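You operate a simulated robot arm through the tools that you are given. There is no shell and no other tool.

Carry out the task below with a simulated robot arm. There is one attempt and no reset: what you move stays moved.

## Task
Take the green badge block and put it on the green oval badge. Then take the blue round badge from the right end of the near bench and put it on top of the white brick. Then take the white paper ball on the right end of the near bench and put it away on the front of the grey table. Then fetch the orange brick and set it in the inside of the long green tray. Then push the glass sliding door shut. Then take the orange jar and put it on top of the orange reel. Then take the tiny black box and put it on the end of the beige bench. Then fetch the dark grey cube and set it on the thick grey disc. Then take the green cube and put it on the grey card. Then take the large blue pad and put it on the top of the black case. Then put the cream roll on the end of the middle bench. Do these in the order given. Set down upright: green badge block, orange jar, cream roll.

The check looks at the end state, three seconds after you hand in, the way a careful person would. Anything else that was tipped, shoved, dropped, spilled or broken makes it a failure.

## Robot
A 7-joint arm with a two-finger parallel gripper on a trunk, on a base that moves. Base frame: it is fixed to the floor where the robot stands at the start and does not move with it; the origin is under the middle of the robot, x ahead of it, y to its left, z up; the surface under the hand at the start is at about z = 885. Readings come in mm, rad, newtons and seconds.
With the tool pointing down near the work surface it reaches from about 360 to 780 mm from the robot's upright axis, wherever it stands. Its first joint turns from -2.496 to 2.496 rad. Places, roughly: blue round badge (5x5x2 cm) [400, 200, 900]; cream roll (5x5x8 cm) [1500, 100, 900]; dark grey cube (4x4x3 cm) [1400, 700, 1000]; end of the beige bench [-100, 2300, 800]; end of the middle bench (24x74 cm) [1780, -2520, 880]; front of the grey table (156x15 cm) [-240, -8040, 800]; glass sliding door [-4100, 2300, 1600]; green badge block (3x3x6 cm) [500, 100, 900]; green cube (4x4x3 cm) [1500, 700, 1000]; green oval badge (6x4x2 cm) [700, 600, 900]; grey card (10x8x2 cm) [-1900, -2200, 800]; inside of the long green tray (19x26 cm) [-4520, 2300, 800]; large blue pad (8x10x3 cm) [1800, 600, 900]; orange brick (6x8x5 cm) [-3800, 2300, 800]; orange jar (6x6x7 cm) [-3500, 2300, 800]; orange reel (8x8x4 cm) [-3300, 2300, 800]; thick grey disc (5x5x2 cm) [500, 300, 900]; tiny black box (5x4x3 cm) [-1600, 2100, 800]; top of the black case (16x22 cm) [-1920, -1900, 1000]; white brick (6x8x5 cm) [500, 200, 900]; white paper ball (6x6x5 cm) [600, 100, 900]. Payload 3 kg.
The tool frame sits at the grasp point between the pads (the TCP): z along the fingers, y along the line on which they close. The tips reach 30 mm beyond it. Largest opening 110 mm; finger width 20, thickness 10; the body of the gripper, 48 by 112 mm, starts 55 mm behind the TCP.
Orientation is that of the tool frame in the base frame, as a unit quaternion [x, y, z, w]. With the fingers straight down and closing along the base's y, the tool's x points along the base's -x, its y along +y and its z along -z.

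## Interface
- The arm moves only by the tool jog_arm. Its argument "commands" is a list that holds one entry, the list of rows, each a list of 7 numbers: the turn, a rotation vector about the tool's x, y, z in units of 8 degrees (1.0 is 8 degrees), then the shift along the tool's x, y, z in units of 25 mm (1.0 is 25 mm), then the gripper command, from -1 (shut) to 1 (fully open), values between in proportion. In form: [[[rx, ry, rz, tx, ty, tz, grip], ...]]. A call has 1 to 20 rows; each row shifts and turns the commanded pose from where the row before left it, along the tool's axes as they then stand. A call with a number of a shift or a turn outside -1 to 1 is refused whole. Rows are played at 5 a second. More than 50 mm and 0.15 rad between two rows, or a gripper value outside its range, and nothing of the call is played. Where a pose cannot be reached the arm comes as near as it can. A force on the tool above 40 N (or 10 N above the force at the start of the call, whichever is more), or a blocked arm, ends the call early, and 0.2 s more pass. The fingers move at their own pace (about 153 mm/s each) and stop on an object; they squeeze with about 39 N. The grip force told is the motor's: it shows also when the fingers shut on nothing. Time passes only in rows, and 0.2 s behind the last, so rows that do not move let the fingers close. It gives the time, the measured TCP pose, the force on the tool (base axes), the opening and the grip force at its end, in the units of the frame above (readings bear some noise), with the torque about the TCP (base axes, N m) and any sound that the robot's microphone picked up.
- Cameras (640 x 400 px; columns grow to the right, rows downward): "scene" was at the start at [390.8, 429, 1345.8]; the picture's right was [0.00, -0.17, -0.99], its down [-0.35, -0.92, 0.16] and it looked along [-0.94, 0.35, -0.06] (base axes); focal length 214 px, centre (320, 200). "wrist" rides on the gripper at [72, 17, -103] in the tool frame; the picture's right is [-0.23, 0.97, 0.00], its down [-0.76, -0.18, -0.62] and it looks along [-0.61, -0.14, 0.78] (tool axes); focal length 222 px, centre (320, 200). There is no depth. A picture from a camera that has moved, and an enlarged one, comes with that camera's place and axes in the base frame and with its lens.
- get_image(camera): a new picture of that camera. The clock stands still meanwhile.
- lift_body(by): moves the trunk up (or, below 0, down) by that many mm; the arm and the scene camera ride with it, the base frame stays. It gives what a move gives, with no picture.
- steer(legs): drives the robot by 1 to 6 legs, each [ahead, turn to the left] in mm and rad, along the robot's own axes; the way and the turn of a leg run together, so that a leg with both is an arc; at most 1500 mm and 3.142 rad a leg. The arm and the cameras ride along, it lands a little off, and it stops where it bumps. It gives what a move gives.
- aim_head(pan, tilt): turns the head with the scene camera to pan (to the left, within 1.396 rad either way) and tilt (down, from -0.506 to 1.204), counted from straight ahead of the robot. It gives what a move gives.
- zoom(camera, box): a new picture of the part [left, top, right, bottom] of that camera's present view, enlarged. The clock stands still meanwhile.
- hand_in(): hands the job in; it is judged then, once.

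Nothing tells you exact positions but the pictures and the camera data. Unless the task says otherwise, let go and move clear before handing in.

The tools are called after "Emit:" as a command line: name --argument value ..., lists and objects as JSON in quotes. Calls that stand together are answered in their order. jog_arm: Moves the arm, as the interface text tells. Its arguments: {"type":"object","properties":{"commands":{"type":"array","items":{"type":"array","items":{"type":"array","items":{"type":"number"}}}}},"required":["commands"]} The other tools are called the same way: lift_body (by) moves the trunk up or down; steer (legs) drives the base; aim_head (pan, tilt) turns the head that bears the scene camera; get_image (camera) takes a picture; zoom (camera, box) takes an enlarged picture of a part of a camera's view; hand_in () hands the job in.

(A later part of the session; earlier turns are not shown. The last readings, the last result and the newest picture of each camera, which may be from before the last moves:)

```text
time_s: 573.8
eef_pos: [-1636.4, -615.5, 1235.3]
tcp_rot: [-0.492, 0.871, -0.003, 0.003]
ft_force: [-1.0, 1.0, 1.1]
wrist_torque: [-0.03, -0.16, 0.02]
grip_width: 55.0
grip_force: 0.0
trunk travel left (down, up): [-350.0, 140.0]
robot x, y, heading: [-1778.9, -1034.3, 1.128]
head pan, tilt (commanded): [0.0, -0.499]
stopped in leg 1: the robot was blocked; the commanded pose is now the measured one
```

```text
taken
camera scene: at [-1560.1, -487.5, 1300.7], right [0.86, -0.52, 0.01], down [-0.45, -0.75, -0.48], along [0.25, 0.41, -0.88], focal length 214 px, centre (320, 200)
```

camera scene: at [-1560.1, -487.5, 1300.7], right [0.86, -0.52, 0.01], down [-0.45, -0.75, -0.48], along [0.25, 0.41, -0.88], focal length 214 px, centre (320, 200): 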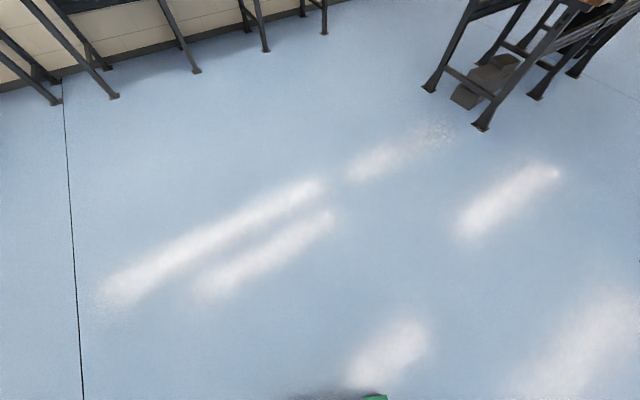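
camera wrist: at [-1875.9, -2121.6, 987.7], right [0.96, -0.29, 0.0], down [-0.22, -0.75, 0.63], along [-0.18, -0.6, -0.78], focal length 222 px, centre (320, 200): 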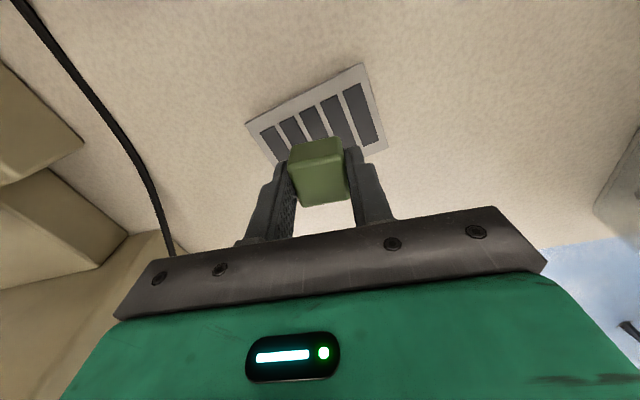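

The turn was reported blocked and the base shifted a little. I'll look around the base to see if it touched anything.

Emit:
aim_head --pan 0.0 --tilt 0.7

Emit:
get_image --camera "scene"

Emit:
aim_head --pan -1.2 --tilt 0.9

Emit:
get_image --camera "scene"

Emit:
aim_head --pan 1.2 --tilt 0.9

Emit:
get_image --camera "scene"

```text
time_s: 575.2
eef_pos: [-1634.3, -618.1, 1235.9]
tcp_rot: [-0.492, 0.871, -0.002, 0.003]
ft_force: [-0.1, 0.1, 0.7]
wrist_torque: [-0.02, 0.02, 0.02]
grip_width: 54.8
grip_force: 0.0
trunk travel left (down, up): [-350.0, 140.0]
robot x, y, heading: [-1780.7, -1030.3, 1.127]
head pan, tilt (commanded): [0.0, 0.7]
```

```text
taken
camera scene: at [-1611.0, -577.6, 1282.8], right [0.86, -0.52, 0.01], down [-0.4, -0.65, 0.64], along [-0.33, -0.55, -0.77], focal length 214 px, centre (320, 200)
```

scene: 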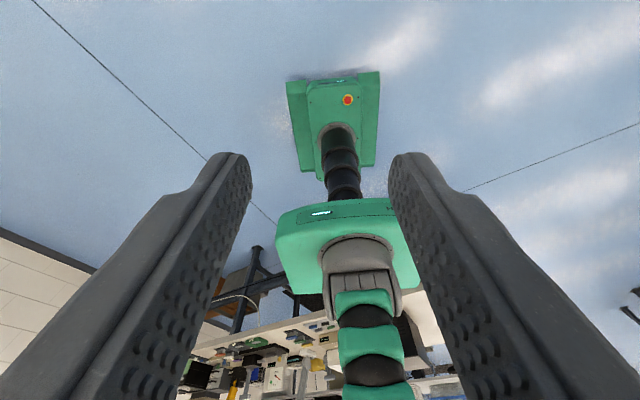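

```text
time_s: 576.6
eef_pos: [-1634.3, -616.1, 1234.5]
tcp_rot: [-0.491, 0.871, -0.002, 0.002]
ft_force: [0.1, 0.4, -0.3]
wrist_torque: [-0.02, 0.02, 0.03]
grip_width: 55.0
grip_force: 0.1
trunk travel left (down, up): [-350.0, 140.0]
robot x, y, heading: [-1780.3, -1035.3, 1.136]
head pan, tilt (commanded): [-1.201, 0.901]
```

```text
taken
camera scene: at [-1559.4, -627.8, 1340.8], right [0.3, -0.19, 0.93], down [-0.95, -0.15, 0.28], along [0.09, -0.97, -0.22], focal length 214 px, centre (320, 200)
```

scene: 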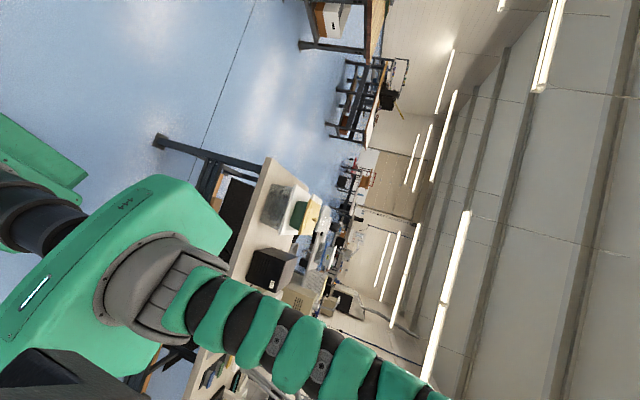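

```text
time_s: 578.8
eef_pos: [-1634.9, -617.6, 1235.3]
tcp_rot: [-0.491, 0.871, -0.002, 0.003]
ft_force: [-0.5, -0.5, 1.1]
wrist_torque: [-0.01, 0.0, 0.02]
grip_width: 55.1
grip_force: 0.0
trunk travel left (down, up): [-350.0, 140.0]
robot x, y, heading: [-1780.4, -1034.3, 1.13]
head pan, tilt (commanded): [1.201, 0.901]
```

```text
taken
camera scene: at [-1679.9, -555.1, 1340.0], right [0.32, -0.19, -0.93], down [0.3, -0.91, 0.29], along [-0.9, -0.37, -0.23], focal length 214 px, centre (320, 200)
```

scene: 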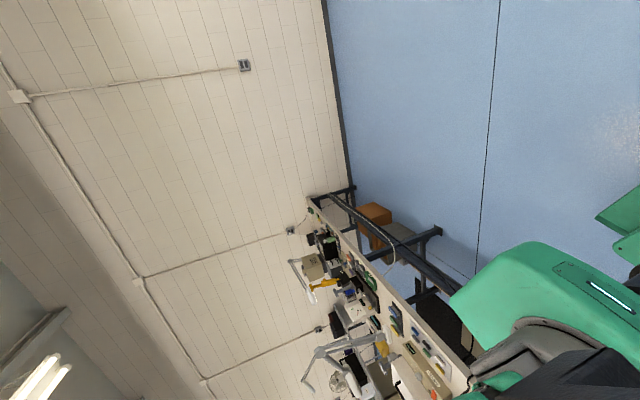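

Nothing appears to be touching the base. I'll double-check the table items are undisturbed before moving on.

Emit:
aim_head --pan -1.2 --tilt 0.9

Emit:
zoom --camera "scene" --box '[150, 120, 400, 400]'

Emit:
aim_head --pan -0.6 --tilt 1.2

Emit:
get_image --camera "scene"

```text
time_s: 581.0
eef_pos: [-1635.4, -617.3, 1235.6]
tcp_rot: [-0.492, 0.871, -0.003, 0.003]
ft_force: [-0.3, -0.2, 0.1]
wrist_torque: [0.01, 0.02, 0.01]
grip_width: 55.2
grip_force: 0.1
trunk travel left (down, up): [-350.0, 140.0]
robot x, y, heading: [-1776.0, -1033.8, 1.126]
head pan, tilt (commanded): [-1.201, 0.901]
```

```text
1.43 times, centred on (275, 260) of scene
camera zoom: at [-1559.4, -627.8, 1340.8], right [0.3, -0.19, 0.93], down [-0.95, -0.15, 0.28], along [0.09, -0.97, -0.22], focal length 306 px, centre (384, 114)
```

zoom: 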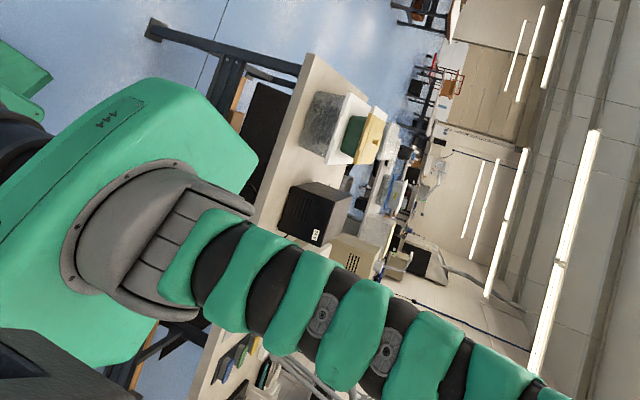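

```text
time_s: 582.0
eef_pos: [-1634.3, -616.6, 1235.2]
tcp_rot: [-0.492, 0.871, -0.002, 0.002]
ft_force: [0.0, 0.1, 0.2]
wrist_torque: [-0.01, 0.0, 0.01]
grip_width: 55.2
grip_force: 0.2
trunk travel left (down, up): [-350.0, 140.0]
robot x, y, heading: [-1778.4, -1031.0, 1.131]
head pan, tilt (commanded): [-0.6, 1.201]
```

```text
taken
camera scene: at [-1602.7, -624.8, 1321.8], right [0.7, -0.43, 0.57], down [-0.64, -0.04, 0.76], along [-0.3, -0.9, -0.3], focal length 214 px, centre (320, 200)
```

scene: 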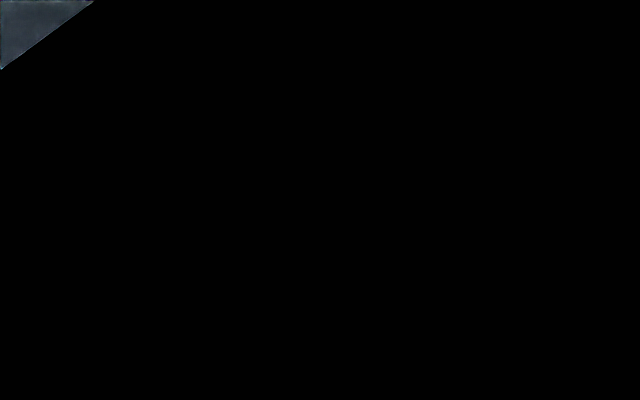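

The table items look fine. I'll continue, using smaller turns from here on.

Emit:
steer --legs '[[1500, -0.03], [1060, 0]]'

Emit:
steer --legs '[[0, -1.1], [1500, 0]]'

Emit:
aim_head --pan 0.0 --tilt -0.5

Emit:
get_image --camera "scene"

```text
time_s: 594.5
eef_pos: [-408.7, 1635.3, 1236.0]
tcp_rot: [-0.465, 0.885, -0.002, 0.001]
ft_force: [-0.3, 0.0, -1.4]
wrist_torque: [-0.01, 0.01, 0.01]
grip_width: 55.1
grip_force: 0.0
trunk travel left (down, up): [-350.0, 140.0]
robot x, y, heading: [-576.5, 1228.8, 1.061]
head pan, tilt (commanded): [-0.6, 1.201]
```

```text
time_s: 604.9
eef_pos: [1369.5, 1174.4, 1236.0]
tcp_rot: [0.079, 0.997, -0.002, 0.001]
ft_force: [-0.6, -1.0, 0.2]
wrist_torque: [-0.01, 0.0, -0.02]
grip_width: 55.0
grip_force: 0.1
trunk travel left (down, up): [-350.0, 140.0]
robot x, y, heading: [928.7, 1156.0, -0.062]
head pan, tilt (commanded): [-0.6, 1.201]
```

```text
time_s: 606.6
eef_pos: [1371.1, 1175.9, 1237.0]
tcp_rot: [0.079, 0.997, -0.003, 0.001]
ft_force: [1.5, 0.2, 1.4]
wrist_torque: [0.0, -0.01, 0.0]
grip_width: 55.0
grip_force: 0.0
trunk travel left (down, up): [-350.0, 140.0]
robot x, y, heading: [928.6, 1152.2, -0.057]
head pan, tilt (commanded): [0.0, -0.499]
```

```text
taken
camera scene: at [1517.4, 1151.3, 1301.7], right [-0.16, -0.99, 0.01], down [-0.87, 0.14, -0.48], along [0.47, -0.08, -0.88], focal length 214 px, centre (320, 200)
```

scene: 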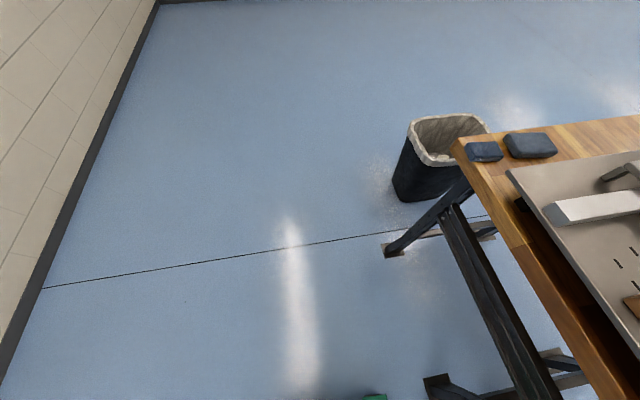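

Emit:
steer --legs '[[0, 0.11], [850, 0], [0, -1.62]]'

Emit:
aim_head --pan 0.0 --tilt -0.1

Emit:
get_image --camera "scene"

```text
time_s: 615.7
eef_pos: [1821.5, 757.2, 1235.5]
tcp_rot: [0.74, 0.673, -0.002, -0.002]
ft_force: [0.1, -0.3, 0.0]
wrist_torque: [0.06, 0.01, 0.02]
grip_width: 55.1
grip_force: 0.1
trunk travel left (down, up): [-350.0, 140.0]
robot x, y, heading: [1824.0, 1195.9, -1.555]
head pan, tilt (commanded): [0.0, -0.499]
```

```text
time_s: 616.5
eef_pos: [1822.8, 758.9, 1237.3]
tcp_rot: [0.74, 0.672, -0.002, -0.001]
ft_force: [0.1, 0.4, 1.3]
wrist_torque: [0.01, -0.01, -0.04]
grip_width: 54.7
grip_force: 0.1
trunk travel left (down, up): [-350.0, 140.0]
robot x, y, heading: [1826.8, 1197.4, -1.554]
head pan, tilt (commanded): [0.0, -0.099]
```

```text
taken
camera scene: at [1811.2, 640.4, 1282.1], right [-1.0, 0.1, 0.0], down [0.09, 0.99, -0.1], along [-0.01, -0.1, -0.99], focal length 214 px, centre (320, 200)
```

scene: 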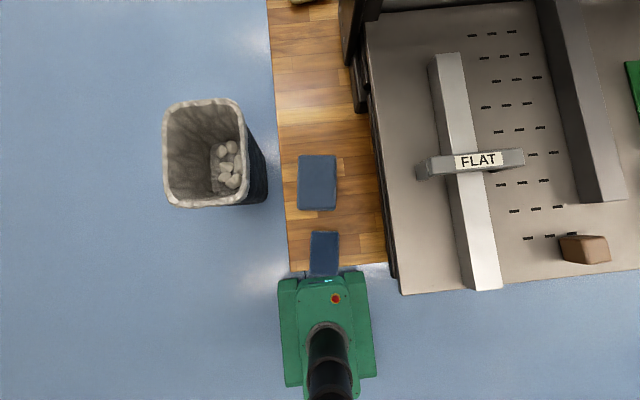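

The large blue pad is at about (1810, 574); the black press frame is close on the −y side. I'll zoom and check clearances for the hand.

Emit:
zoom --camera "scene" --box '[260, 0, 420, 280]'

Emit:
aim_head --pan 0.0 --tilt -0.5

Emit:
get_image --camera "scene"

```text
1.43 times, centred on (340, 140) of scene
camera zoom: at [1811.2, 640.4, 1282.1], right [-1.0, 0.1, 0.0], down [0.09, 0.99, -0.1], along [-0.01, -0.1, -0.99], focal length 306 px, centre (291, 286)
```

zoom: 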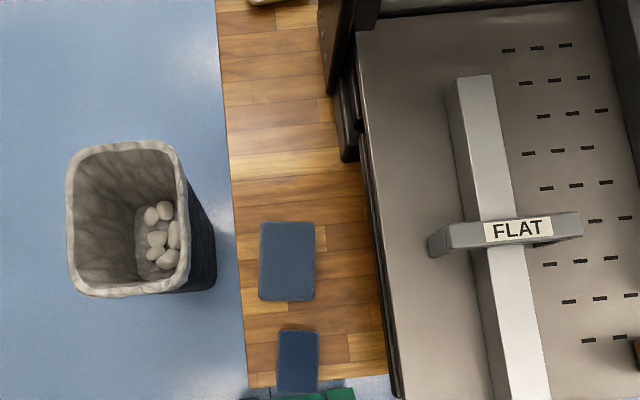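

```text
time_s: 617.4
eef_pos: [1822.4, 759.0, 1236.6]
tcp_rot: [0.74, 0.673, -0.003, -0.002]
ft_force: [0.1, 0.1, -0.2]
wrist_torque: [0.01, -0.04, -0.02]
grip_width: 55.2
grip_force: 0.0
trunk travel left (down, up): [-350.0, 140.0]
robot x, y, heading: [1826.5, 1197.8, -1.558]
head pan, tilt (commanded): [0.0, -0.499]
```

```text
taken
camera scene: at [1808.4, 609.4, 1302.2], right [-1.0, 0.1, 0.01], down [0.08, 0.87, -0.48], along [-0.05, -0.48, -0.88], focal length 214 px, centre (320, 200)
```

scene: 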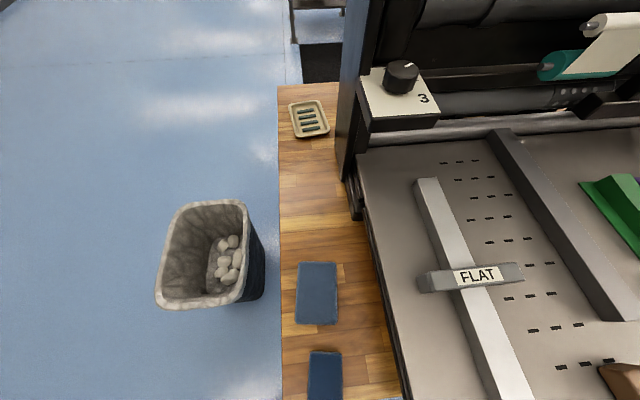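

The press frame is at x < 1745, y < 430, so the hand fits. I'll move above the pad, open to about 82 mm.

Emit:
jog_arm --commands '[[[0, 0, 0, -0.926, 0.026, 0.6, 0.5], [0, 0, 0, -0.926, 0.026, 0.6, 0.5], [0, 0, 0, -0.926, 0.026, 0.6, 0.5], [0, 0, 0, -0.926, 0.026, 0.6, 0.5], [0, 0, 0, -0.926, 0.026, 0.6, 0.5], [0, 0, 0, -0.926, 0.026, 0.6, 0.5], [0, 0, 0, -0.926, 0.026, 0.6, 0.5], [0, 0, 0, -0.926, 0.026, 0.6, 0.5], [0, 0, 0, 0, 0, 0, 0.5]]]'

Emit:
aim_head --pan 0.0 --tilt 0.4

Emit:
get_image --camera "scene"

Emit:
get_image --camera "wrist"

```text
time_s: 619.4
eef_pos: [1811.9, 571.6, 1118.1]
tcp_rot: [0.74, 0.672, -0.001, -0.001]
ft_force: [-0.3, -0.4, 0.0]
wrist_torque: [-0.01, 0.03, 0.01]
grip_width: 82.4
grip_force: 0.1
trunk travel left (down, up): [-350.0, 140.0]
robot x, y, heading: [1824.8, 1197.6, -1.563]
head pan, tilt (commanded): [0.0, -0.499]
```

```text
time_s: 620.6
eef_pos: [1812.6, 571.2, 1118.3]
tcp_rot: [0.74, 0.673, -0.003, -0.001]
ft_force: [0.8, 0.4, -0.2]
wrist_torque: [-0.03, -0.02, -0.01]
grip_width: 82.6
grip_force: 0.0
trunk travel left (down, up): [-350.0, 140.0]
robot x, y, heading: [1829.4, 1197.1, -1.561]
head pan, tilt (commanded): [0.0, 0.4]
```

```text
taken
camera scene: at [1804.8, 498.5, 1157.1], right [-1.0, 0.1, 0.01], down [0.09, 0.92, 0.39], along [0.03, 0.39, -0.92], focal length 214 px, centre (320, 200)
```

scene: 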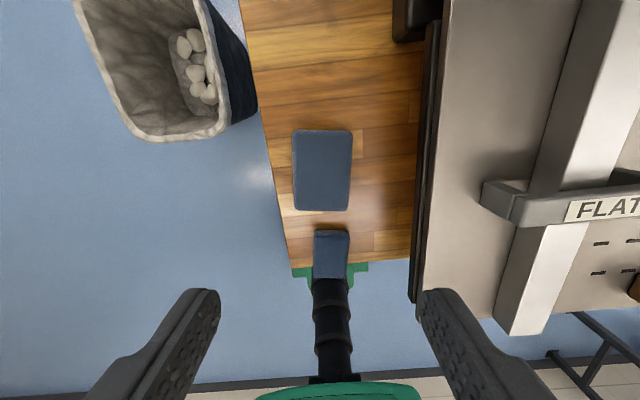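

```text
taken
camera wrist: at [1836.6, 642.4, 1221.3], right [0.95, -0.32, -0.01], down [-0.25, -0.74, 0.63], along [-0.2, -0.59, -0.78], focal length 222 px, centre (320, 200)
```

wrist: 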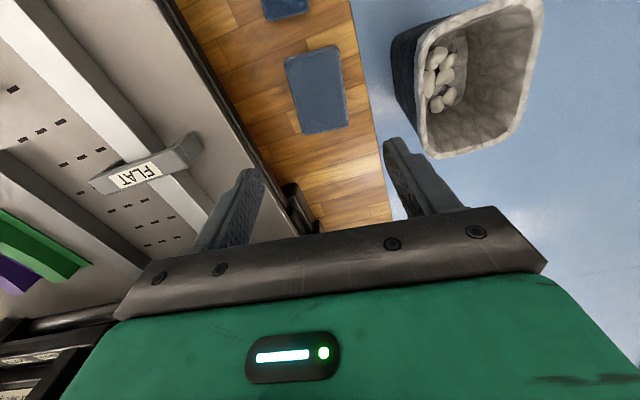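

Emit:
zoom --camera "scene" --box '[260, 110, 400, 230]'

Emit:
zoom --camera "wrist" --box '[250, 20, 390, 150]'

```text
3.33 times, centred on (330, 170) of scene
camera zoom: at [1804.8, 498.5, 1157.1], right [-1.0, 0.1, 0.01], down [0.09, 0.92, 0.39], along [0.03, 0.39, -0.92], focal length 715 px, centre (287, 300)
```

zoom: 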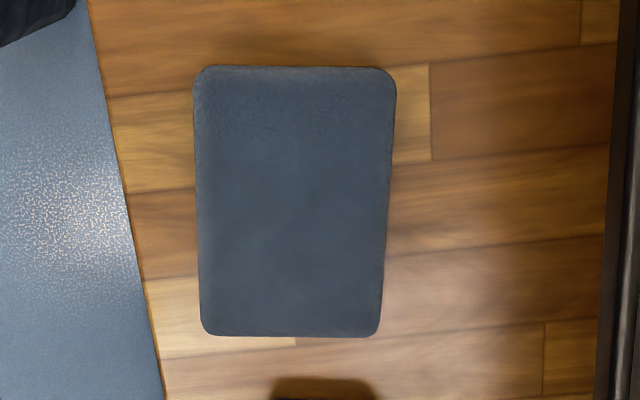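

```text
3.08 times, centred on (320, 85) of wrist
camera zoom: at [1836.6, 642.4, 1221.3], right [0.95, -0.32, -0.01], down [-0.25, -0.74, 0.63], along [-0.2, -0.59, -0.78], focal length 684 px, centre (320, 554)
```

zoom: 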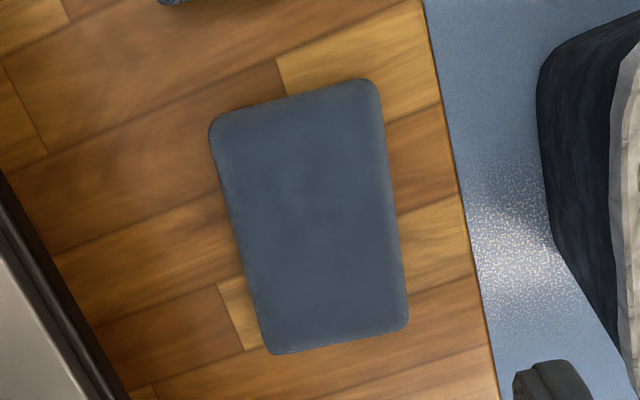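

The pad is centred under the gripper. I'll descend near it and check.

Emit:
jog_arm --commands '[[[0, 0, 0, 0, -0.04, 1, 0.5], [0, 0, 0, 0, 0, 1, 0.5], [0, 0, 0, 0, 0, 1, 0.5], [0, 0, 0, 0, 0, 1, 0.5], [0, 0, 0, 0, 0, 1, 0.5], [0, 0, 0, 0, 0, 1, 0.5], [0, 0, 0, 0, 0, 0.8, 0.5], [0, 0, 0, 0, 0, 0, 0.5]]]'

Emit:
get_image --camera "scene"

Emit:
get_image --camera "wrist"

```text
time_s: 622.4
eef_pos: [1808.4, 572.0, 948.2]
tcp_rot: [0.741, 0.672, -0.003, -0.001]
ft_force: [0.3, 0.1, -0.2]
wrist_torque: [0.0, -0.02, 0.02]
grip_width: 82.4
grip_force: 0.0
trunk travel left (down, up): [-350.0, 140.0]
robot x, y, heading: [1825.9, 1200.2, -1.558]
head pan, tilt (commanded): [0.0, 0.4]
```

```text
taken
camera scene: at [1801.4, 499.2, 987.1], right [-1.0, 0.1, 0.01], down [0.09, 0.92, 0.39], along [0.03, 0.39, -0.92], focal length 214 px, centre (320, 200)
```

scene: 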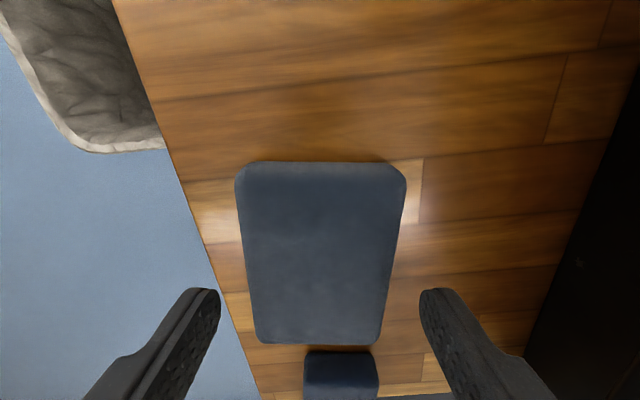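

```text
taken
camera wrist: at [1833.1, 643.0, 1051.2], right [0.95, -0.32, 0.0], down [-0.25, -0.74, 0.63], along [-0.2, -0.59, -0.78], focal length 222 px, centre (320, 200)
```

wrist: 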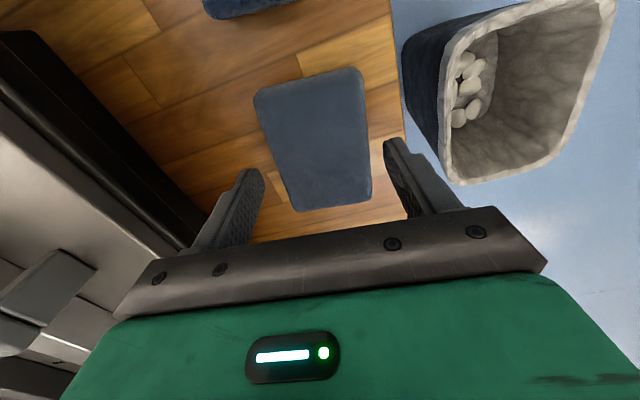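

Emit:
jog_arm --commands '[[[0, 0, 0, -0.12, 0, 0.5, 0.5], [0, 0, 0, 0, 0, 0.36, 0.5], [0, 0, 0, 0, 0, 0.2, 0.5], [0, 0, 0, 0, 0, 0, 0.5]]]'

Emit:
jog_arm --commands '[[[0, 0, 0, 0, 0, 0, 0.2], [0, 0, 0, 0, 0, 0, -1], [0, 0, 0, 0, 0, 0, -1], [0, 0, 0, 0, 0, 0, -1], [0, 0, 0, 0, 0, 0, -1]]]'

Emit:
get_image --camera "scene"

```text
time_s: 623.4
eef_pos: [1806.7, 569.3, 919.9]
tcp_rot: [0.74, 0.672, -0.002, -0.001]
ft_force: [-0.1, 0.7, 0.4]
wrist_torque: [-0.01, 0.01, 0.02]
grip_width: 82.6
grip_force: 0.0
trunk travel left (down, up): [-350.0, 140.0]
robot x, y, heading: [1825.8, 1194.2, -1.567]
head pan, tilt (commanded): [0.0, 0.4]
```

```text
time_s: 624.6
eef_pos: [1807.4, 569.0, 921.0]
tcp_rot: [0.74, 0.673, -0.002, -0.001]
ft_force: [0.1, 0.4, 0.6]
wrist_torque: [-0.09, 0.04, 0.0]
grip_width: 68.8
grip_force: 39.1
trunk travel left (down, up): [-350.0, 140.0]
robot x, y, heading: [1826.6, 1201.1, -1.565]
head pan, tilt (commanded): [0.0, 0.4]
```

```text
taken
camera scene: at [1800.1, 496.5, 960.5], right [-1.0, 0.1, 0.01], down [0.09, 0.92, 0.39], along [0.03, 0.39, -0.92], focal length 214 px, centre (320, 200)
```

scene: 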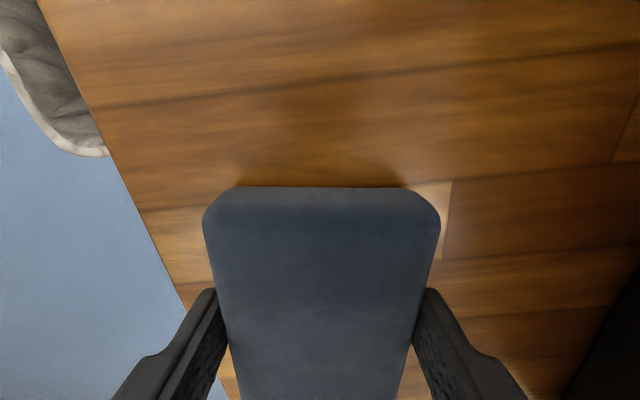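

Gripped at 68.8 mm. Lift and retract.

Emit:
jog_arm --commands '[[[0, 0, 0, 0, 0, -0.4, -1], [0, 0, 0, 0, 0, -0.9, -1], [0, 0, 0, 0, 0, -1, -1], [0, 0, 0, 0, 0, -1, -1], [0, 0, 0, 0, 0, -1, -1], [0, 0, 0, 0, 0, -1, -1], [0, 0, 0, 0, 0, -1, -1], [0, 0, 0, 0, 0, -1, -1], [0, 0, 0, 0, 0, -1, -1], [0, 0, 0, 0, 0, -1, -1], [0, 0, 0, 0.9, 0, -1, -1], [0, 0, 0, 0.9, 0, -1, -1], [0, 0, 0, 0.9, 0, -0.5, -1], [0, 0, 0, 0.9, 0, 0, -1], [0, 0, 0, 0.9, 0, 0, -1], [0, 0, 0, 0.9, 0, 0, -1], [0, 0, 0, 0.9, 0, 0, -1], [0, 0, 0, 0.9, 0, 0, -1], [0, 0, 0, 0, 0, 0, -1]]]'

Emit:
get_image --camera "scene"

Emit:
get_image --camera "wrist"

```text
time_s: 628.6
eef_pos: [1825.5, 750.2, 1214.5]
tcp_rot: [0.74, 0.673, -0.002, -0.001]
ft_force: [-0.2, 0.4, -1.6]
wrist_torque: [-0.01, 0.01, 0.03]
grip_width: 68.9
grip_force: 39.0
trunk travel left (down, up): [-350.0, 140.0]
robot x, y, heading: [1827.3, 1198.1, -1.563]
head pan, tilt (commanded): [0.0, 0.4]
```

```text
taken
camera scene: at [1818.5, 676.5, 1253.8], right [-1.0, 0.1, 0.01], down [0.09, 0.92, 0.39], along [0.03, 0.39, -0.92], focal length 214 px, centre (320, 200)
```

scene: 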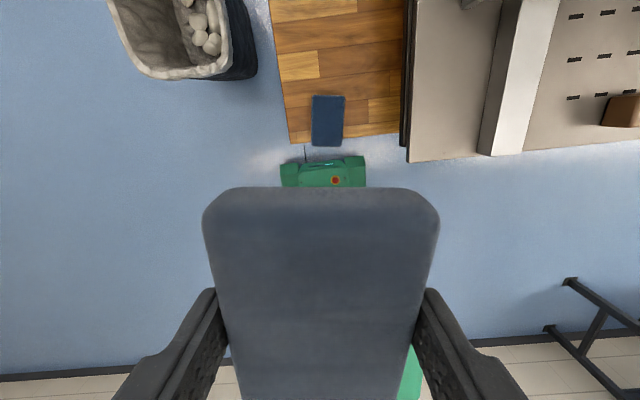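

```text
taken
camera wrist: at [1850.2, 820.3, 1317.9], right [0.95, -0.32, 0.0], down [-0.25, -0.74, 0.63], along [-0.2, -0.59, -0.78], focal length 222 px, centre (320, 200)
```

wrist: 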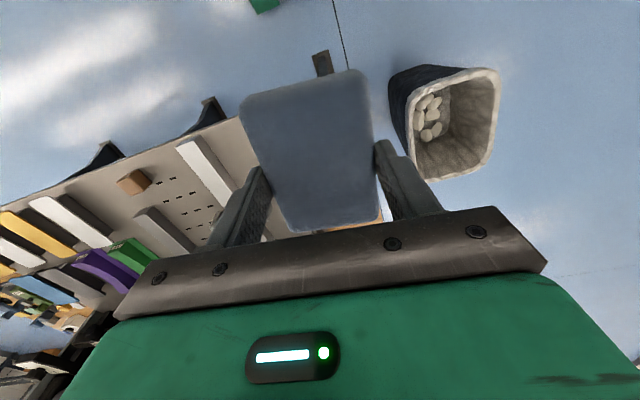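

Held well. Now I drive back to the table with the black case.

Emit:
steer --legs '[[0, -1.575], [1500, 0], [930, 0]]'

Emit:
steer --legs '[[0, 1.04]]'

```text
time_s: 644.6
eef_pos: [-1062.5, 1264.0, 1214.1]
tcp_rot: [0.998, -0.065, -0.001, -0.003]
ft_force: [-1.0, -0.9, -0.2]
wrist_torque: [-0.01, 0.01, 0.02]
grip_width: 68.9
grip_force: 38.7
trunk travel left (down, up): [-350.0, 140.0]
robot x, y, heading: [-614.3, 1246.7, 3.119]
head pan, tilt (commanded): [0.0, 0.4]
```

```text
time_s: 647.7
eef_pos: [-850.1, 865.2, 1213.9]
tcp_rot: [0.896, 0.445, -0.002, -0.002]
ft_force: [0.5, -0.1, 0.0]
wrist_torque: [-0.06, -0.02, 0.0]
grip_width: 68.6
grip_force: 39.1
trunk travel left (down, up): [-350.0, 140.0]
robot x, y, heading: [-643.6, 1264.2, -2.114]
head pan, tilt (commanded): [0.0, 0.4]
```

Emit:
steer --legs '[[1500, 0.036], [1060, 0], [0, 0.5]]'

Emit:
aim_head --pan 0.0 --tilt -0.5

Emit:
get_image --camera "scene"

```text
time_s: 661.6
eef_pos: [-1888.1, -1400.0, 1215.7]
tcp_rot: [0.744, 0.668, -0.002, -0.002]
ft_force: [-0.2, -0.7, 0.1]
wrist_torque: [0.04, 0.0, 0.0]
grip_width: 68.5
grip_force: 39.4
trunk travel left (down, up): [-350.0, 140.0]
robot x, y, heading: [-1937.2, -953.2, -1.574]
head pan, tilt (commanded): [0.0, 0.4]
```

```text
time_s: 662.8
eef_pos: [-1888.6, -1400.3, 1214.8]
tcp_rot: [0.744, 0.668, -0.002, -0.002]
ft_force: [-0.7, 0.2, -0.4]
wrist_torque: [-0.01, 0.02, -0.02]
grip_width: 68.9
grip_force: 39.0
trunk travel left (down, up): [-350.0, 140.0]
robot x, y, heading: [-1938.3, -952.5, -1.574]
head pan, tilt (commanded): [0.0, -0.499]
```

```text
taken
camera scene: at [-1904.0, -1549.9, 1280.7], right [-0.99, 0.11, 0.01], down [0.09, 0.87, -0.48], along [-0.06, -0.48, -0.88], focal length 214 px, centre (320, 200)
```

scene: 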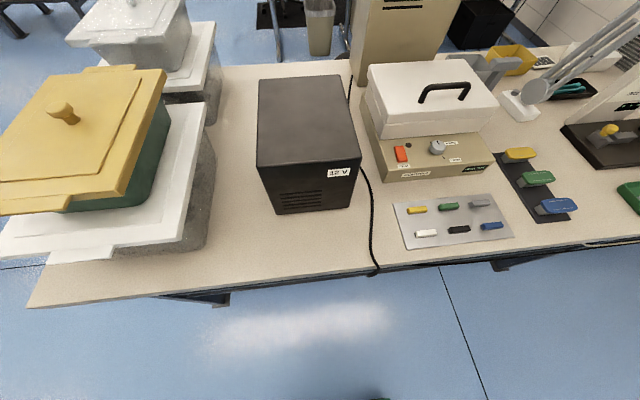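

Everything is as I left it. I'll drive forward 345 mm and position the pad over the case.

Emit:
steer --legs '[[345, 0]]'

Emit:
get_image --camera "scene"

```text
time_s: 665.1
eef_pos: [-1891.4, -1749.7, 1214.9]
tcp_rot: [0.746, 0.666, -0.002, -0.002]
ft_force: [-0.5, 0.0, -0.2]
wrist_torque: [-0.01, 0.01, 0.01]
grip_width: 68.7
grip_force: 39.1
trunk travel left (down, up): [-350.0, 140.0]
robot x, y, heading: [-1942.9, -1301.3, -1.581]
head pan, tilt (commanded): [0.0, -0.499]
```

```text
taken
camera scene: at [-1908.5, -1898.9, 1280.8], right [-0.99, 0.11, 0.01], down [0.1, 0.87, -0.48], along [-0.06, -0.48, -0.88], focal length 214 px, centre (320, 200)
```

scene: 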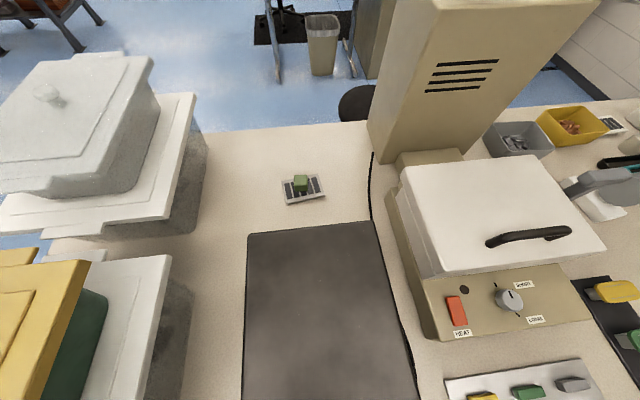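

The case top spans x −1989…−1818, y −2011…−1776. I'll align the pad and move over its centre.

Emit:
jog_arm --commands '[[[0, 0, 0, -0.96, -0.015, 0, -1], [0, 0, 0, -0.96, -0.015, 0, -1], [0, 0, 0, -0.96, -0.015, 0, -1], [0, 0, 0, -0.96, -0.015, 0, -1], [0, 0, 0, -0.96, -0.015, 0, -1], [0, 0, 0, -0.96, -0.015, 0, -1], [0, 0, -0.8, 0, 0, 0.8, -1], [0, 0, 0, 0, 0, 0.9, -1], [0, 0, 0, 0, 0, 0.9, -1], [0, 0, 0, 0, 0, 0.9, -1], [0, 0, 0, 0, 0, 0, -1]]]'

Emit:
aim_head --pan 0.0 --tilt 0.3

Emit:
get_image --camera "scene"

Emit:
get_image --camera "wrist"

```text
time_s: 667.5
eef_pos: [-1911.7, -1893.3, 1128.4]
tcp_rot: [0.707, 0.707, -0.002, -0.002]
ft_force: [-1.8, 1.0, -0.1]
wrist_torque: [0.0, 0.01, 0.04]
grip_width: 68.5
grip_force: 39.1
trunk travel left (down, up): [-350.0, 140.0]
robot x, y, heading: [-1939.3, -1301.5, -1.579]
head pan, tilt (commanded): [0.0, -0.499]
```

```text
time_s: 668.6
eef_pos: [-1910.2, -1893.2, 1126.6]
tcp_rot: [0.707, 0.707, -0.001, -0.002]
ft_force: [0.1, -0.5, 0.0]
wrist_torque: [-0.02, 0.03, -0.02]
grip_width: 68.9
grip_force: 38.9
trunk travel left (down, up): [-350.0, 140.0]
robot x, y, heading: [-1942.1, -1300.8, -1.576]
head pan, tilt (commanded): [0.0, 0.3]
```

```text
taken
camera scene: at [-1910.6, -1976.3, 1166.6], right [-1.0, 0.0, 0.01], down [0.0, 0.96, 0.29], along [-0.01, 0.29, -0.96], focal length 214 px, centre (320, 200)
```

scene: 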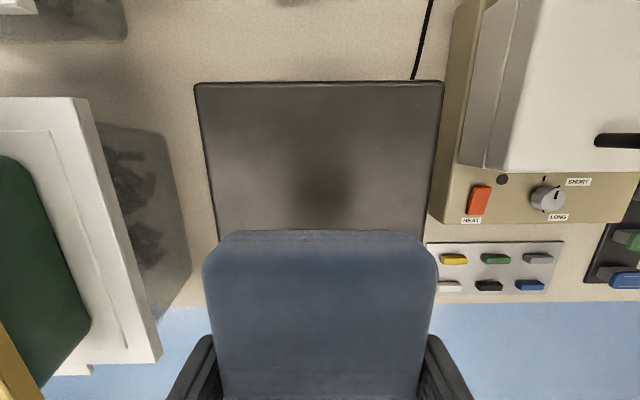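

```text
taken
camera wrist: at [-1892.6, -1820.9, 1231.6], right [0.97, -0.23, -0.01], down [-0.17, -0.76, 0.62], along [-0.15, -0.61, -0.78], focal length 222 px, centre (320, 200)
```

wrist: 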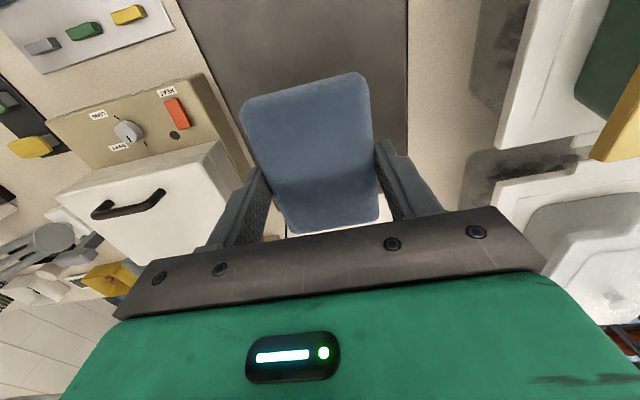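

Centred over the case top. I'll lower and contact in small steps.

Emit:
jog_arm --commands '[[[0, 0, 0, 0, 0, 0.9, -1], [0, 0, 0, 0, 0, 0.9, -1], [0, 0, 0, 0, 0, 0.9, -1], [0, 0, 0, 0, 0, 0.5, -1], [0, 0, 0, 0, 0, 0, -1]]]'

Emit:
jog_arm --commands '[[[0, 0, 0, 0, 0, 0.12, -1], [0, 0, 0, 0, 0, 0.08, -1], [0, 0, 0, 0, 0, 0, -1]]]'

Emit:
jog_arm --commands '[[[0, 0, 0, 0, 0, 0.08, -1], [0, 0, 0, 0, 0, 0, -1]]]'

Emit:
jog_arm --commands '[[[0, 0, 0, 0, 0, 0.08, -1], [0, 0, 0, 0, 0, 0, -1]]]'

```text
time_s: 669.8
eef_pos: [-1911.1, -1894.1, 1048.3]
tcp_rot: [0.707, 0.707, -0.003, -0.002]
ft_force: [0.1, 1.0, -0.9]
wrist_torque: [-0.03, 0.02, -0.05]
grip_width: 68.4
grip_force: 38.4
trunk travel left (down, up): [-350.0, 140.0]
robot x, y, heading: [-1939.9, -1301.3, -1.585]
head pan, tilt (commanded): [0.0, 0.3]
```

```text
time_s: 670.6
eef_pos: [-1910.9, -1892.8, 1043.1]
tcp_rot: [0.708, 0.707, -0.002, -0.002]
ft_force: [-0.6, 0.0, -0.2]
wrist_torque: [0.03, 0.0, 0.02]
grip_width: 68.8
grip_force: 39.4
trunk travel left (down, up): [-350.0, 140.0]
robot x, y, heading: [-1940.3, -1300.4, -1.575]
head pan, tilt (commanded): [0.0, 0.3]
```

```text
time_s: 671.2
eef_pos: [-1910.9, -1893.1, 1042.7]
tcp_rot: [0.707, 0.707, -0.002, -0.002]
ft_force: [0.1, -1.0, -0.8]
wrist_torque: [-0.02, -0.04, 0.0]
grip_width: 68.8
grip_force: 39.1
trunk travel left (down, up): [-350.0, 140.0]
robot x, y, heading: [-1941.5, -1301.2, -1.58]
head pan, tilt (commanded): [0.0, 0.3]
```

```text
time_s: 671.8
eef_pos: [-1912.1, -1892.2, 1039.7]
tcp_rot: [0.707, 0.708, -0.001, -0.002]
ft_force: [-0.2, 1.0, 0.4]
wrist_torque: [-0.04, -0.01, -0.02]
grip_width: 68.5
grip_force: 39.2
trunk travel left (down, up): [-350.0, 140.0]
robot x, y, heading: [-1943.2, -1297.7, -1.579]
head pan, tilt (commanded): [0.0, 0.3]
```

Emit:
jog_arm --commands '[[[0, 0, 0, 0, 0, 0.1, -1], [0, 0, 0, 0, 0, 0, -1]]]'

Emit:
jog_arm --commands '[[[0, 0, 0, 0, 0, 0.08, -1], [0, 0, 0, 0, 0, 0, -1]]]'

Emit:
jog_arm --commands '[[[0, 0, 0, 0, 0, 0.08, -1], [0, 0, 0, 0, 0, 0, -1]]]'

Emit:
get_image --camera "scene"

```text
time_s: 672.4
eef_pos: [-1911.5, -1893.2, 1036.1]
tcp_rot: [0.707, 0.707, -0.002, -0.002]
ft_force: [0.3, 0.5, -0.5]
wrist_torque: [0.01, 0.01, 0.0]
grip_width: 68.7
grip_force: 38.4
trunk travel left (down, up): [-350.0, 140.0]
robot x, y, heading: [-1939.7, -1299.6, -1.583]
head pan, tilt (commanded): [0.0, 0.3]
```

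```text
time_s: 673.0
eef_pos: [-1911.3, -1891.4, 1037.5]
tcp_rot: [0.707, 0.707, -0.002, -0.002]
ft_force: [1.3, -0.7, 9.3]
wrist_torque: [-0.09, -0.33, -0.04]
grip_width: 68.7
grip_force: 39.1
trunk travel left (down, up): [-350.0, 140.0]
robot x, y, heading: [-1939.9, -1301.5, -1.579]
head pan, tilt (commanded): [0.0, 0.3]
```

```text
time_s: 673.6
eef_pos: [-1910.5, -1891.8, 1035.4]
tcp_rot: [0.707, 0.708, -0.004, 0.0]
ft_force: [2.3, -5.7, 34.5]
wrist_torque: [0.23, -0.49, -0.04]
grip_width: 68.5
grip_force: 39.3
trunk travel left (down, up): [-350.0, 140.0]
robot x, y, heading: [-1942.4, -1298.2, -1.578]
head pan, tilt (commanded): [0.0, 0.3]
```

```text
taken
camera scene: at [-1911.7, -1974.7, 1074.6], right [-1.0, 0.0, 0.01], down [0.0, 0.96, 0.29], along [-0.01, 0.29, -0.96], focal length 214 px, centre (320, 200)
```

scene: 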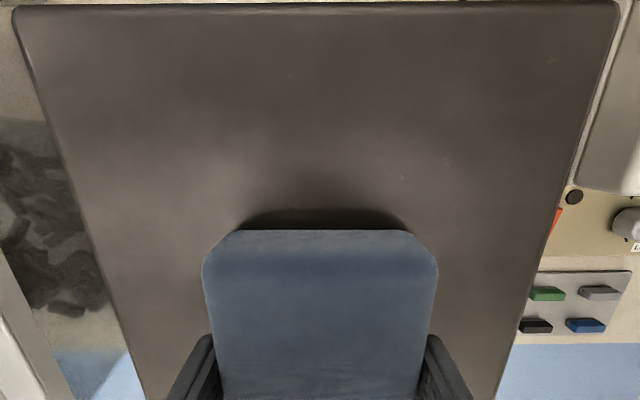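

Contact on the case top. Release, rise and verify.

Emit:
jog_arm --commands '[[[0, 0, 0, 0, 0, -0.08, -1], [0, 0, 0, 0, 0, 0, 0.3], [0, 0, 0, 0, 0, 0, 0.5], [0, 0, 0, 0, 0, 0, 0.5], [0, 0, 0, 0, 0, -0.5, 0.5], [0, 0, 0, 0, 0, -1, 0.5], [0, 0, 0, 0, 0, -1, 0.5], [0, 0, 0, 0, 0, -1, 0.5], [0, 0, 0, 0, 0, -1, 0.5], [0, 0, 0, 0, 0, -1, 0.5], [0, 0, 0, 0, 0, -1, 0.5], [0, 0, 0, 0, 0, 0, 0.5]]]'

Emit:
get_image --camera "scene"

```text
time_s: 676.2
eef_pos: [-1909.5, -1892.7, 1199.3]
tcp_rot: [0.707, 0.707, -0.003, 0.0]
ft_force: [0.2, 0.1, -0.3]
wrist_torque: [-0.04, -0.01, -0.01]
grip_width: 82.3
grip_force: 0.1
trunk travel left (down, up): [-350.0, 140.0]
robot x, y, heading: [-1940.2, -1302.1, -1.575]
head pan, tilt (commanded): [0.0, 0.3]
```

```text
taken
camera scene: at [-1910.0, -1975.6, 1237.1], right [-1.0, 0.0, 0.01], down [0.0, 0.96, 0.29], along [-0.01, 0.29, -0.96], focal length 214 px, centre (320, 200)
```

scene: 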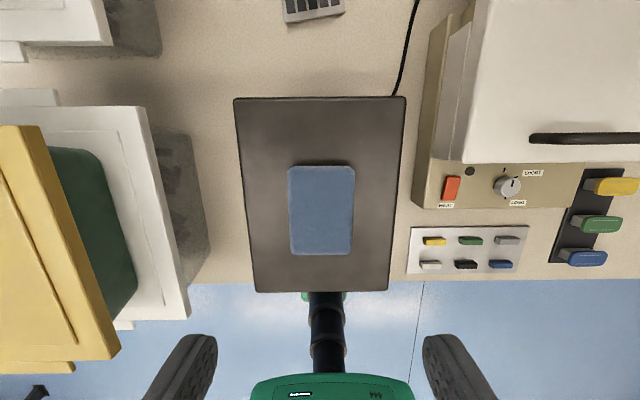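

The pad lies on the black case. Last: the cream roll near (1500, 100). I'll retract, back out and drive east along y ≈ −1000.

Emit:
jog_arm --commands '[[[0, 0, 0, 0.9, 0, -0.3, 0.5], [0, 0, 0, 0.9, 0, -0.3, 0.5], [0, 0, 0, 0.9, 0, -0.3, 0.5], [0, 0, 0, 0.9, 0, -0.3, 0.5], [0, 0, 0, 0.9, 0, 0, 0.5], [0, 0, 0, 0.9, 0, 0, 0.5], [0, 0, 0, 0, 0, 0, 0.5]]]'

Emit:
steer --legs '[[-330, 0], [0, 1.575]]'

Emit:
jog_arm --commands '[[[0, -1, 0, 0, 0, 0, 0.5], [0, -1, 0, 0, 0, 0, 0.5], [0, -1, 0, 0, 0, 0, 0.5], [0, -1, 0, 0, 0, 0, 0.5], [0, -1, 0, 0, 0, 0, 0.5], [0, 0, 0, 0, 0, 0, 0.5]]]'

Emit:
aim_head --pan 0.0 --tilt -0.5

Emit:
get_image --camera "scene"

```text
time_s: 677.8
eef_pos: [-1909.8, -1758.1, 1229.7]
tcp_rot: [0.707, 0.707, -0.003, -0.001]
ft_force: [0.1, 0.2, 0.3]
wrist_torque: [-0.03, 0.0, -0.01]
grip_width: 82.5
grip_force: 0.2
trunk travel left (down, up): [-350.0, 140.0]
robot x, y, heading: [-1940.3, -1304.8, -1.579]
head pan, tilt (commanded): [0.0, 0.3]
```

```text
time_s: 683.9
eef_pos: [-1477.9, -938.4, 1229.0]
tcp_rot: [0.002, 1.0, -0.002, 0.0]
ft_force: [1.3, 0.5, 0.4]
wrist_torque: [0.01, 0.02, -0.05]
grip_width: 82.3
grip_force: 0.1
trunk travel left (down, up): [-350.0, 140.0]
robot x, y, heading: [-1934.4, -1018.8, -0.016]
head pan, tilt (commanded): [0.0, 0.3]
```

```text
time_s: 685.3
eef_pos: [-1478.0, -939.5, 1230.4]
tcp_rot: [0.0, 0.939, -0.003, 0.344]
ft_force: [-0.7, -0.8, -0.2]
wrist_torque: [0.03, -0.02, 0.02]
grip_width: 82.4
grip_force: 0.0
trunk travel left (down, up): [-350.0, 140.0]
robot x, y, heading: [-1932.8, -1021.2, -0.017]
head pan, tilt (commanded): [0.0, 0.3]
```

```text
time_s: 686.5
eef_pos: [-1478.1, -940.0, 1229.6]
tcp_rot: [0.001, 0.94, -0.003, 0.342]
ft_force: [-0.4, 0.2, 0.2]
wrist_torque: [-0.02, -0.02, 0.0]
grip_width: 82.3
grip_force: 0.1
trunk travel left (down, up): [-350.0, 140.0]
robot x, y, heading: [-1933.3, -1019.7, -0.016]
head pan, tilt (commanded): [0.0, -0.499]
```

```text
taken
camera scene: at [-1404.3, -939.6, 1376.3], right [0.0, -1.0, 0.01], down [-0.36, 0.0, -0.93], along [0.93, -0.01, -0.36], focal length 214 px, centre (320, 200)
```

scene: 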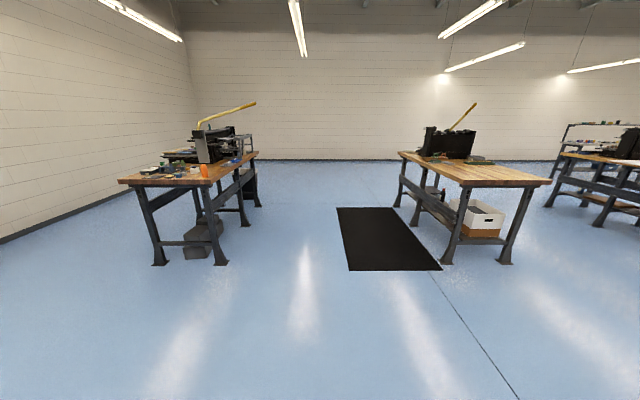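

The way east between the two benches is clear. Driving.

Emit:
steer --legs '[[1500, 0.02], [1500, 0]]'

Emit:
get_image --camera "scene"

```text
time_s: 701.0
eef_pos: [1529.0, -917.6, 1230.8]
tcp_rot: [-0.014, 0.939, 0.003, 0.343]
ft_force: [-0.1, -0.2, -0.1]
wrist_torque: [0.02, 0.03, 0.0]
grip_width: 82.2
grip_force: 0.0
trunk travel left (down, up): [-350.0, 140.0]
robot x, y, heading: [1073.1, -1013.6, 0.012]
head pan, tilt (commanded): [0.0, -0.499]
```

```text
taken
camera scene: at [1602.0, -914.9, 1376.5], right [0.03, -1.0, 0.01], down [-0.36, -0.02, -0.93], along [0.93, 0.02, -0.36], focal length 214 px, centre (320, 200)
```

scene: 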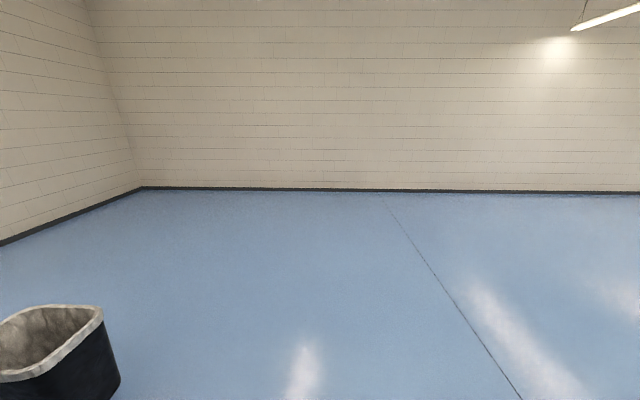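

Emit:
steer --legs '[[430, 0], [0, 1.56]]'

Emit:
get_image --camera "scene"

```text
time_s: 707.4
eef_pos: [1418.6, -551.4, 1230.2]
tcp_rot: [0.666, -0.663, -0.241, -0.244]
ft_force: [0.2, -0.1, 0.5]
wrist_torque: [0.01, 0.03, 0.03]
grip_width: 82.8
grip_force: 0.0
trunk travel left (down, up): [-350.0, 140.0]
robot x, y, heading: [1539.1, -1006.1, 1.553]
head pan, tilt (commanded): [0.0, -0.499]
```

```text
taken
camera scene: at [1417.3, -475.7, 1376.8], right [1.0, 0.0, 0.01], down [0.01, -0.36, -0.93], along [0.0, 0.93, -0.36], focal length 214 px, centre (320, 200)
```

scene: 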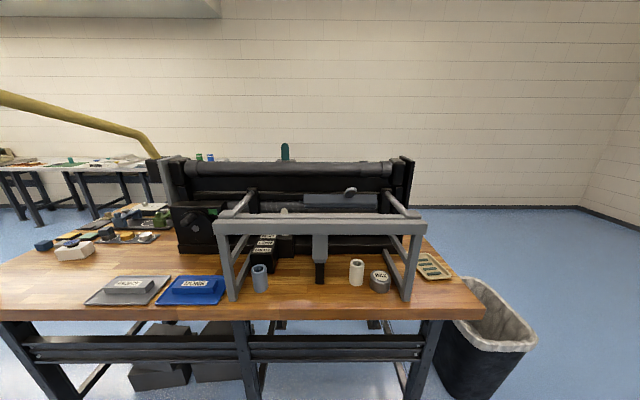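

I see the cream roll under/behind a grey gantry frame on the near bench. I'll zoom in.

Emit:
zoom --camera "scene" --box '[190, 150, 470, 330]'

Emit:
zoom --camera "scene" --box '[310, 200, 450, 310]'

```text
2.22 times, centred on (330, 240) of scene
camera zoom: at [1417.3, -475.7, 1376.8], right [1.0, 0.0, 0.01], down [0.01, -0.36, -0.93], along [0.0, 0.93, -0.36], focal length 477 px, centre (298, 111)
```

zoom: 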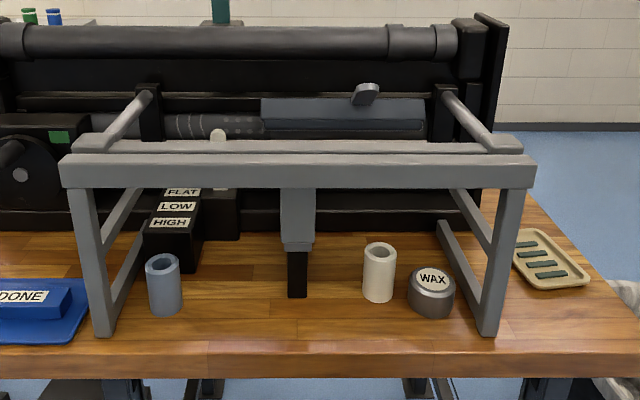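

```text
3.64 times, centred on (380, 255) of scene
camera zoom: at [1417.3, -475.7, 1376.8], right [1.0, 0.0, 0.01], down [0.01, -0.36, -0.93], along [0.0, 0.93, -0.36], focal length 780 px, centre (102, 0)
```

zoom: 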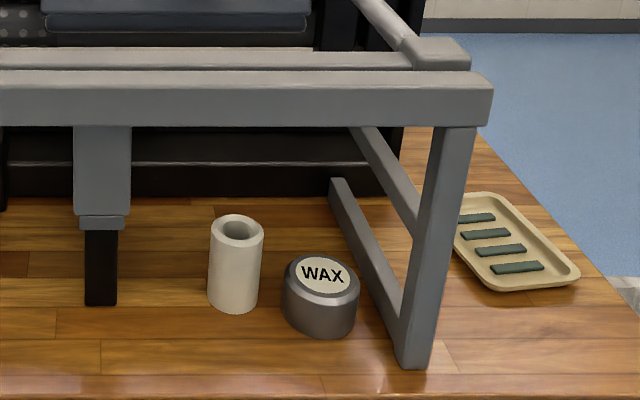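

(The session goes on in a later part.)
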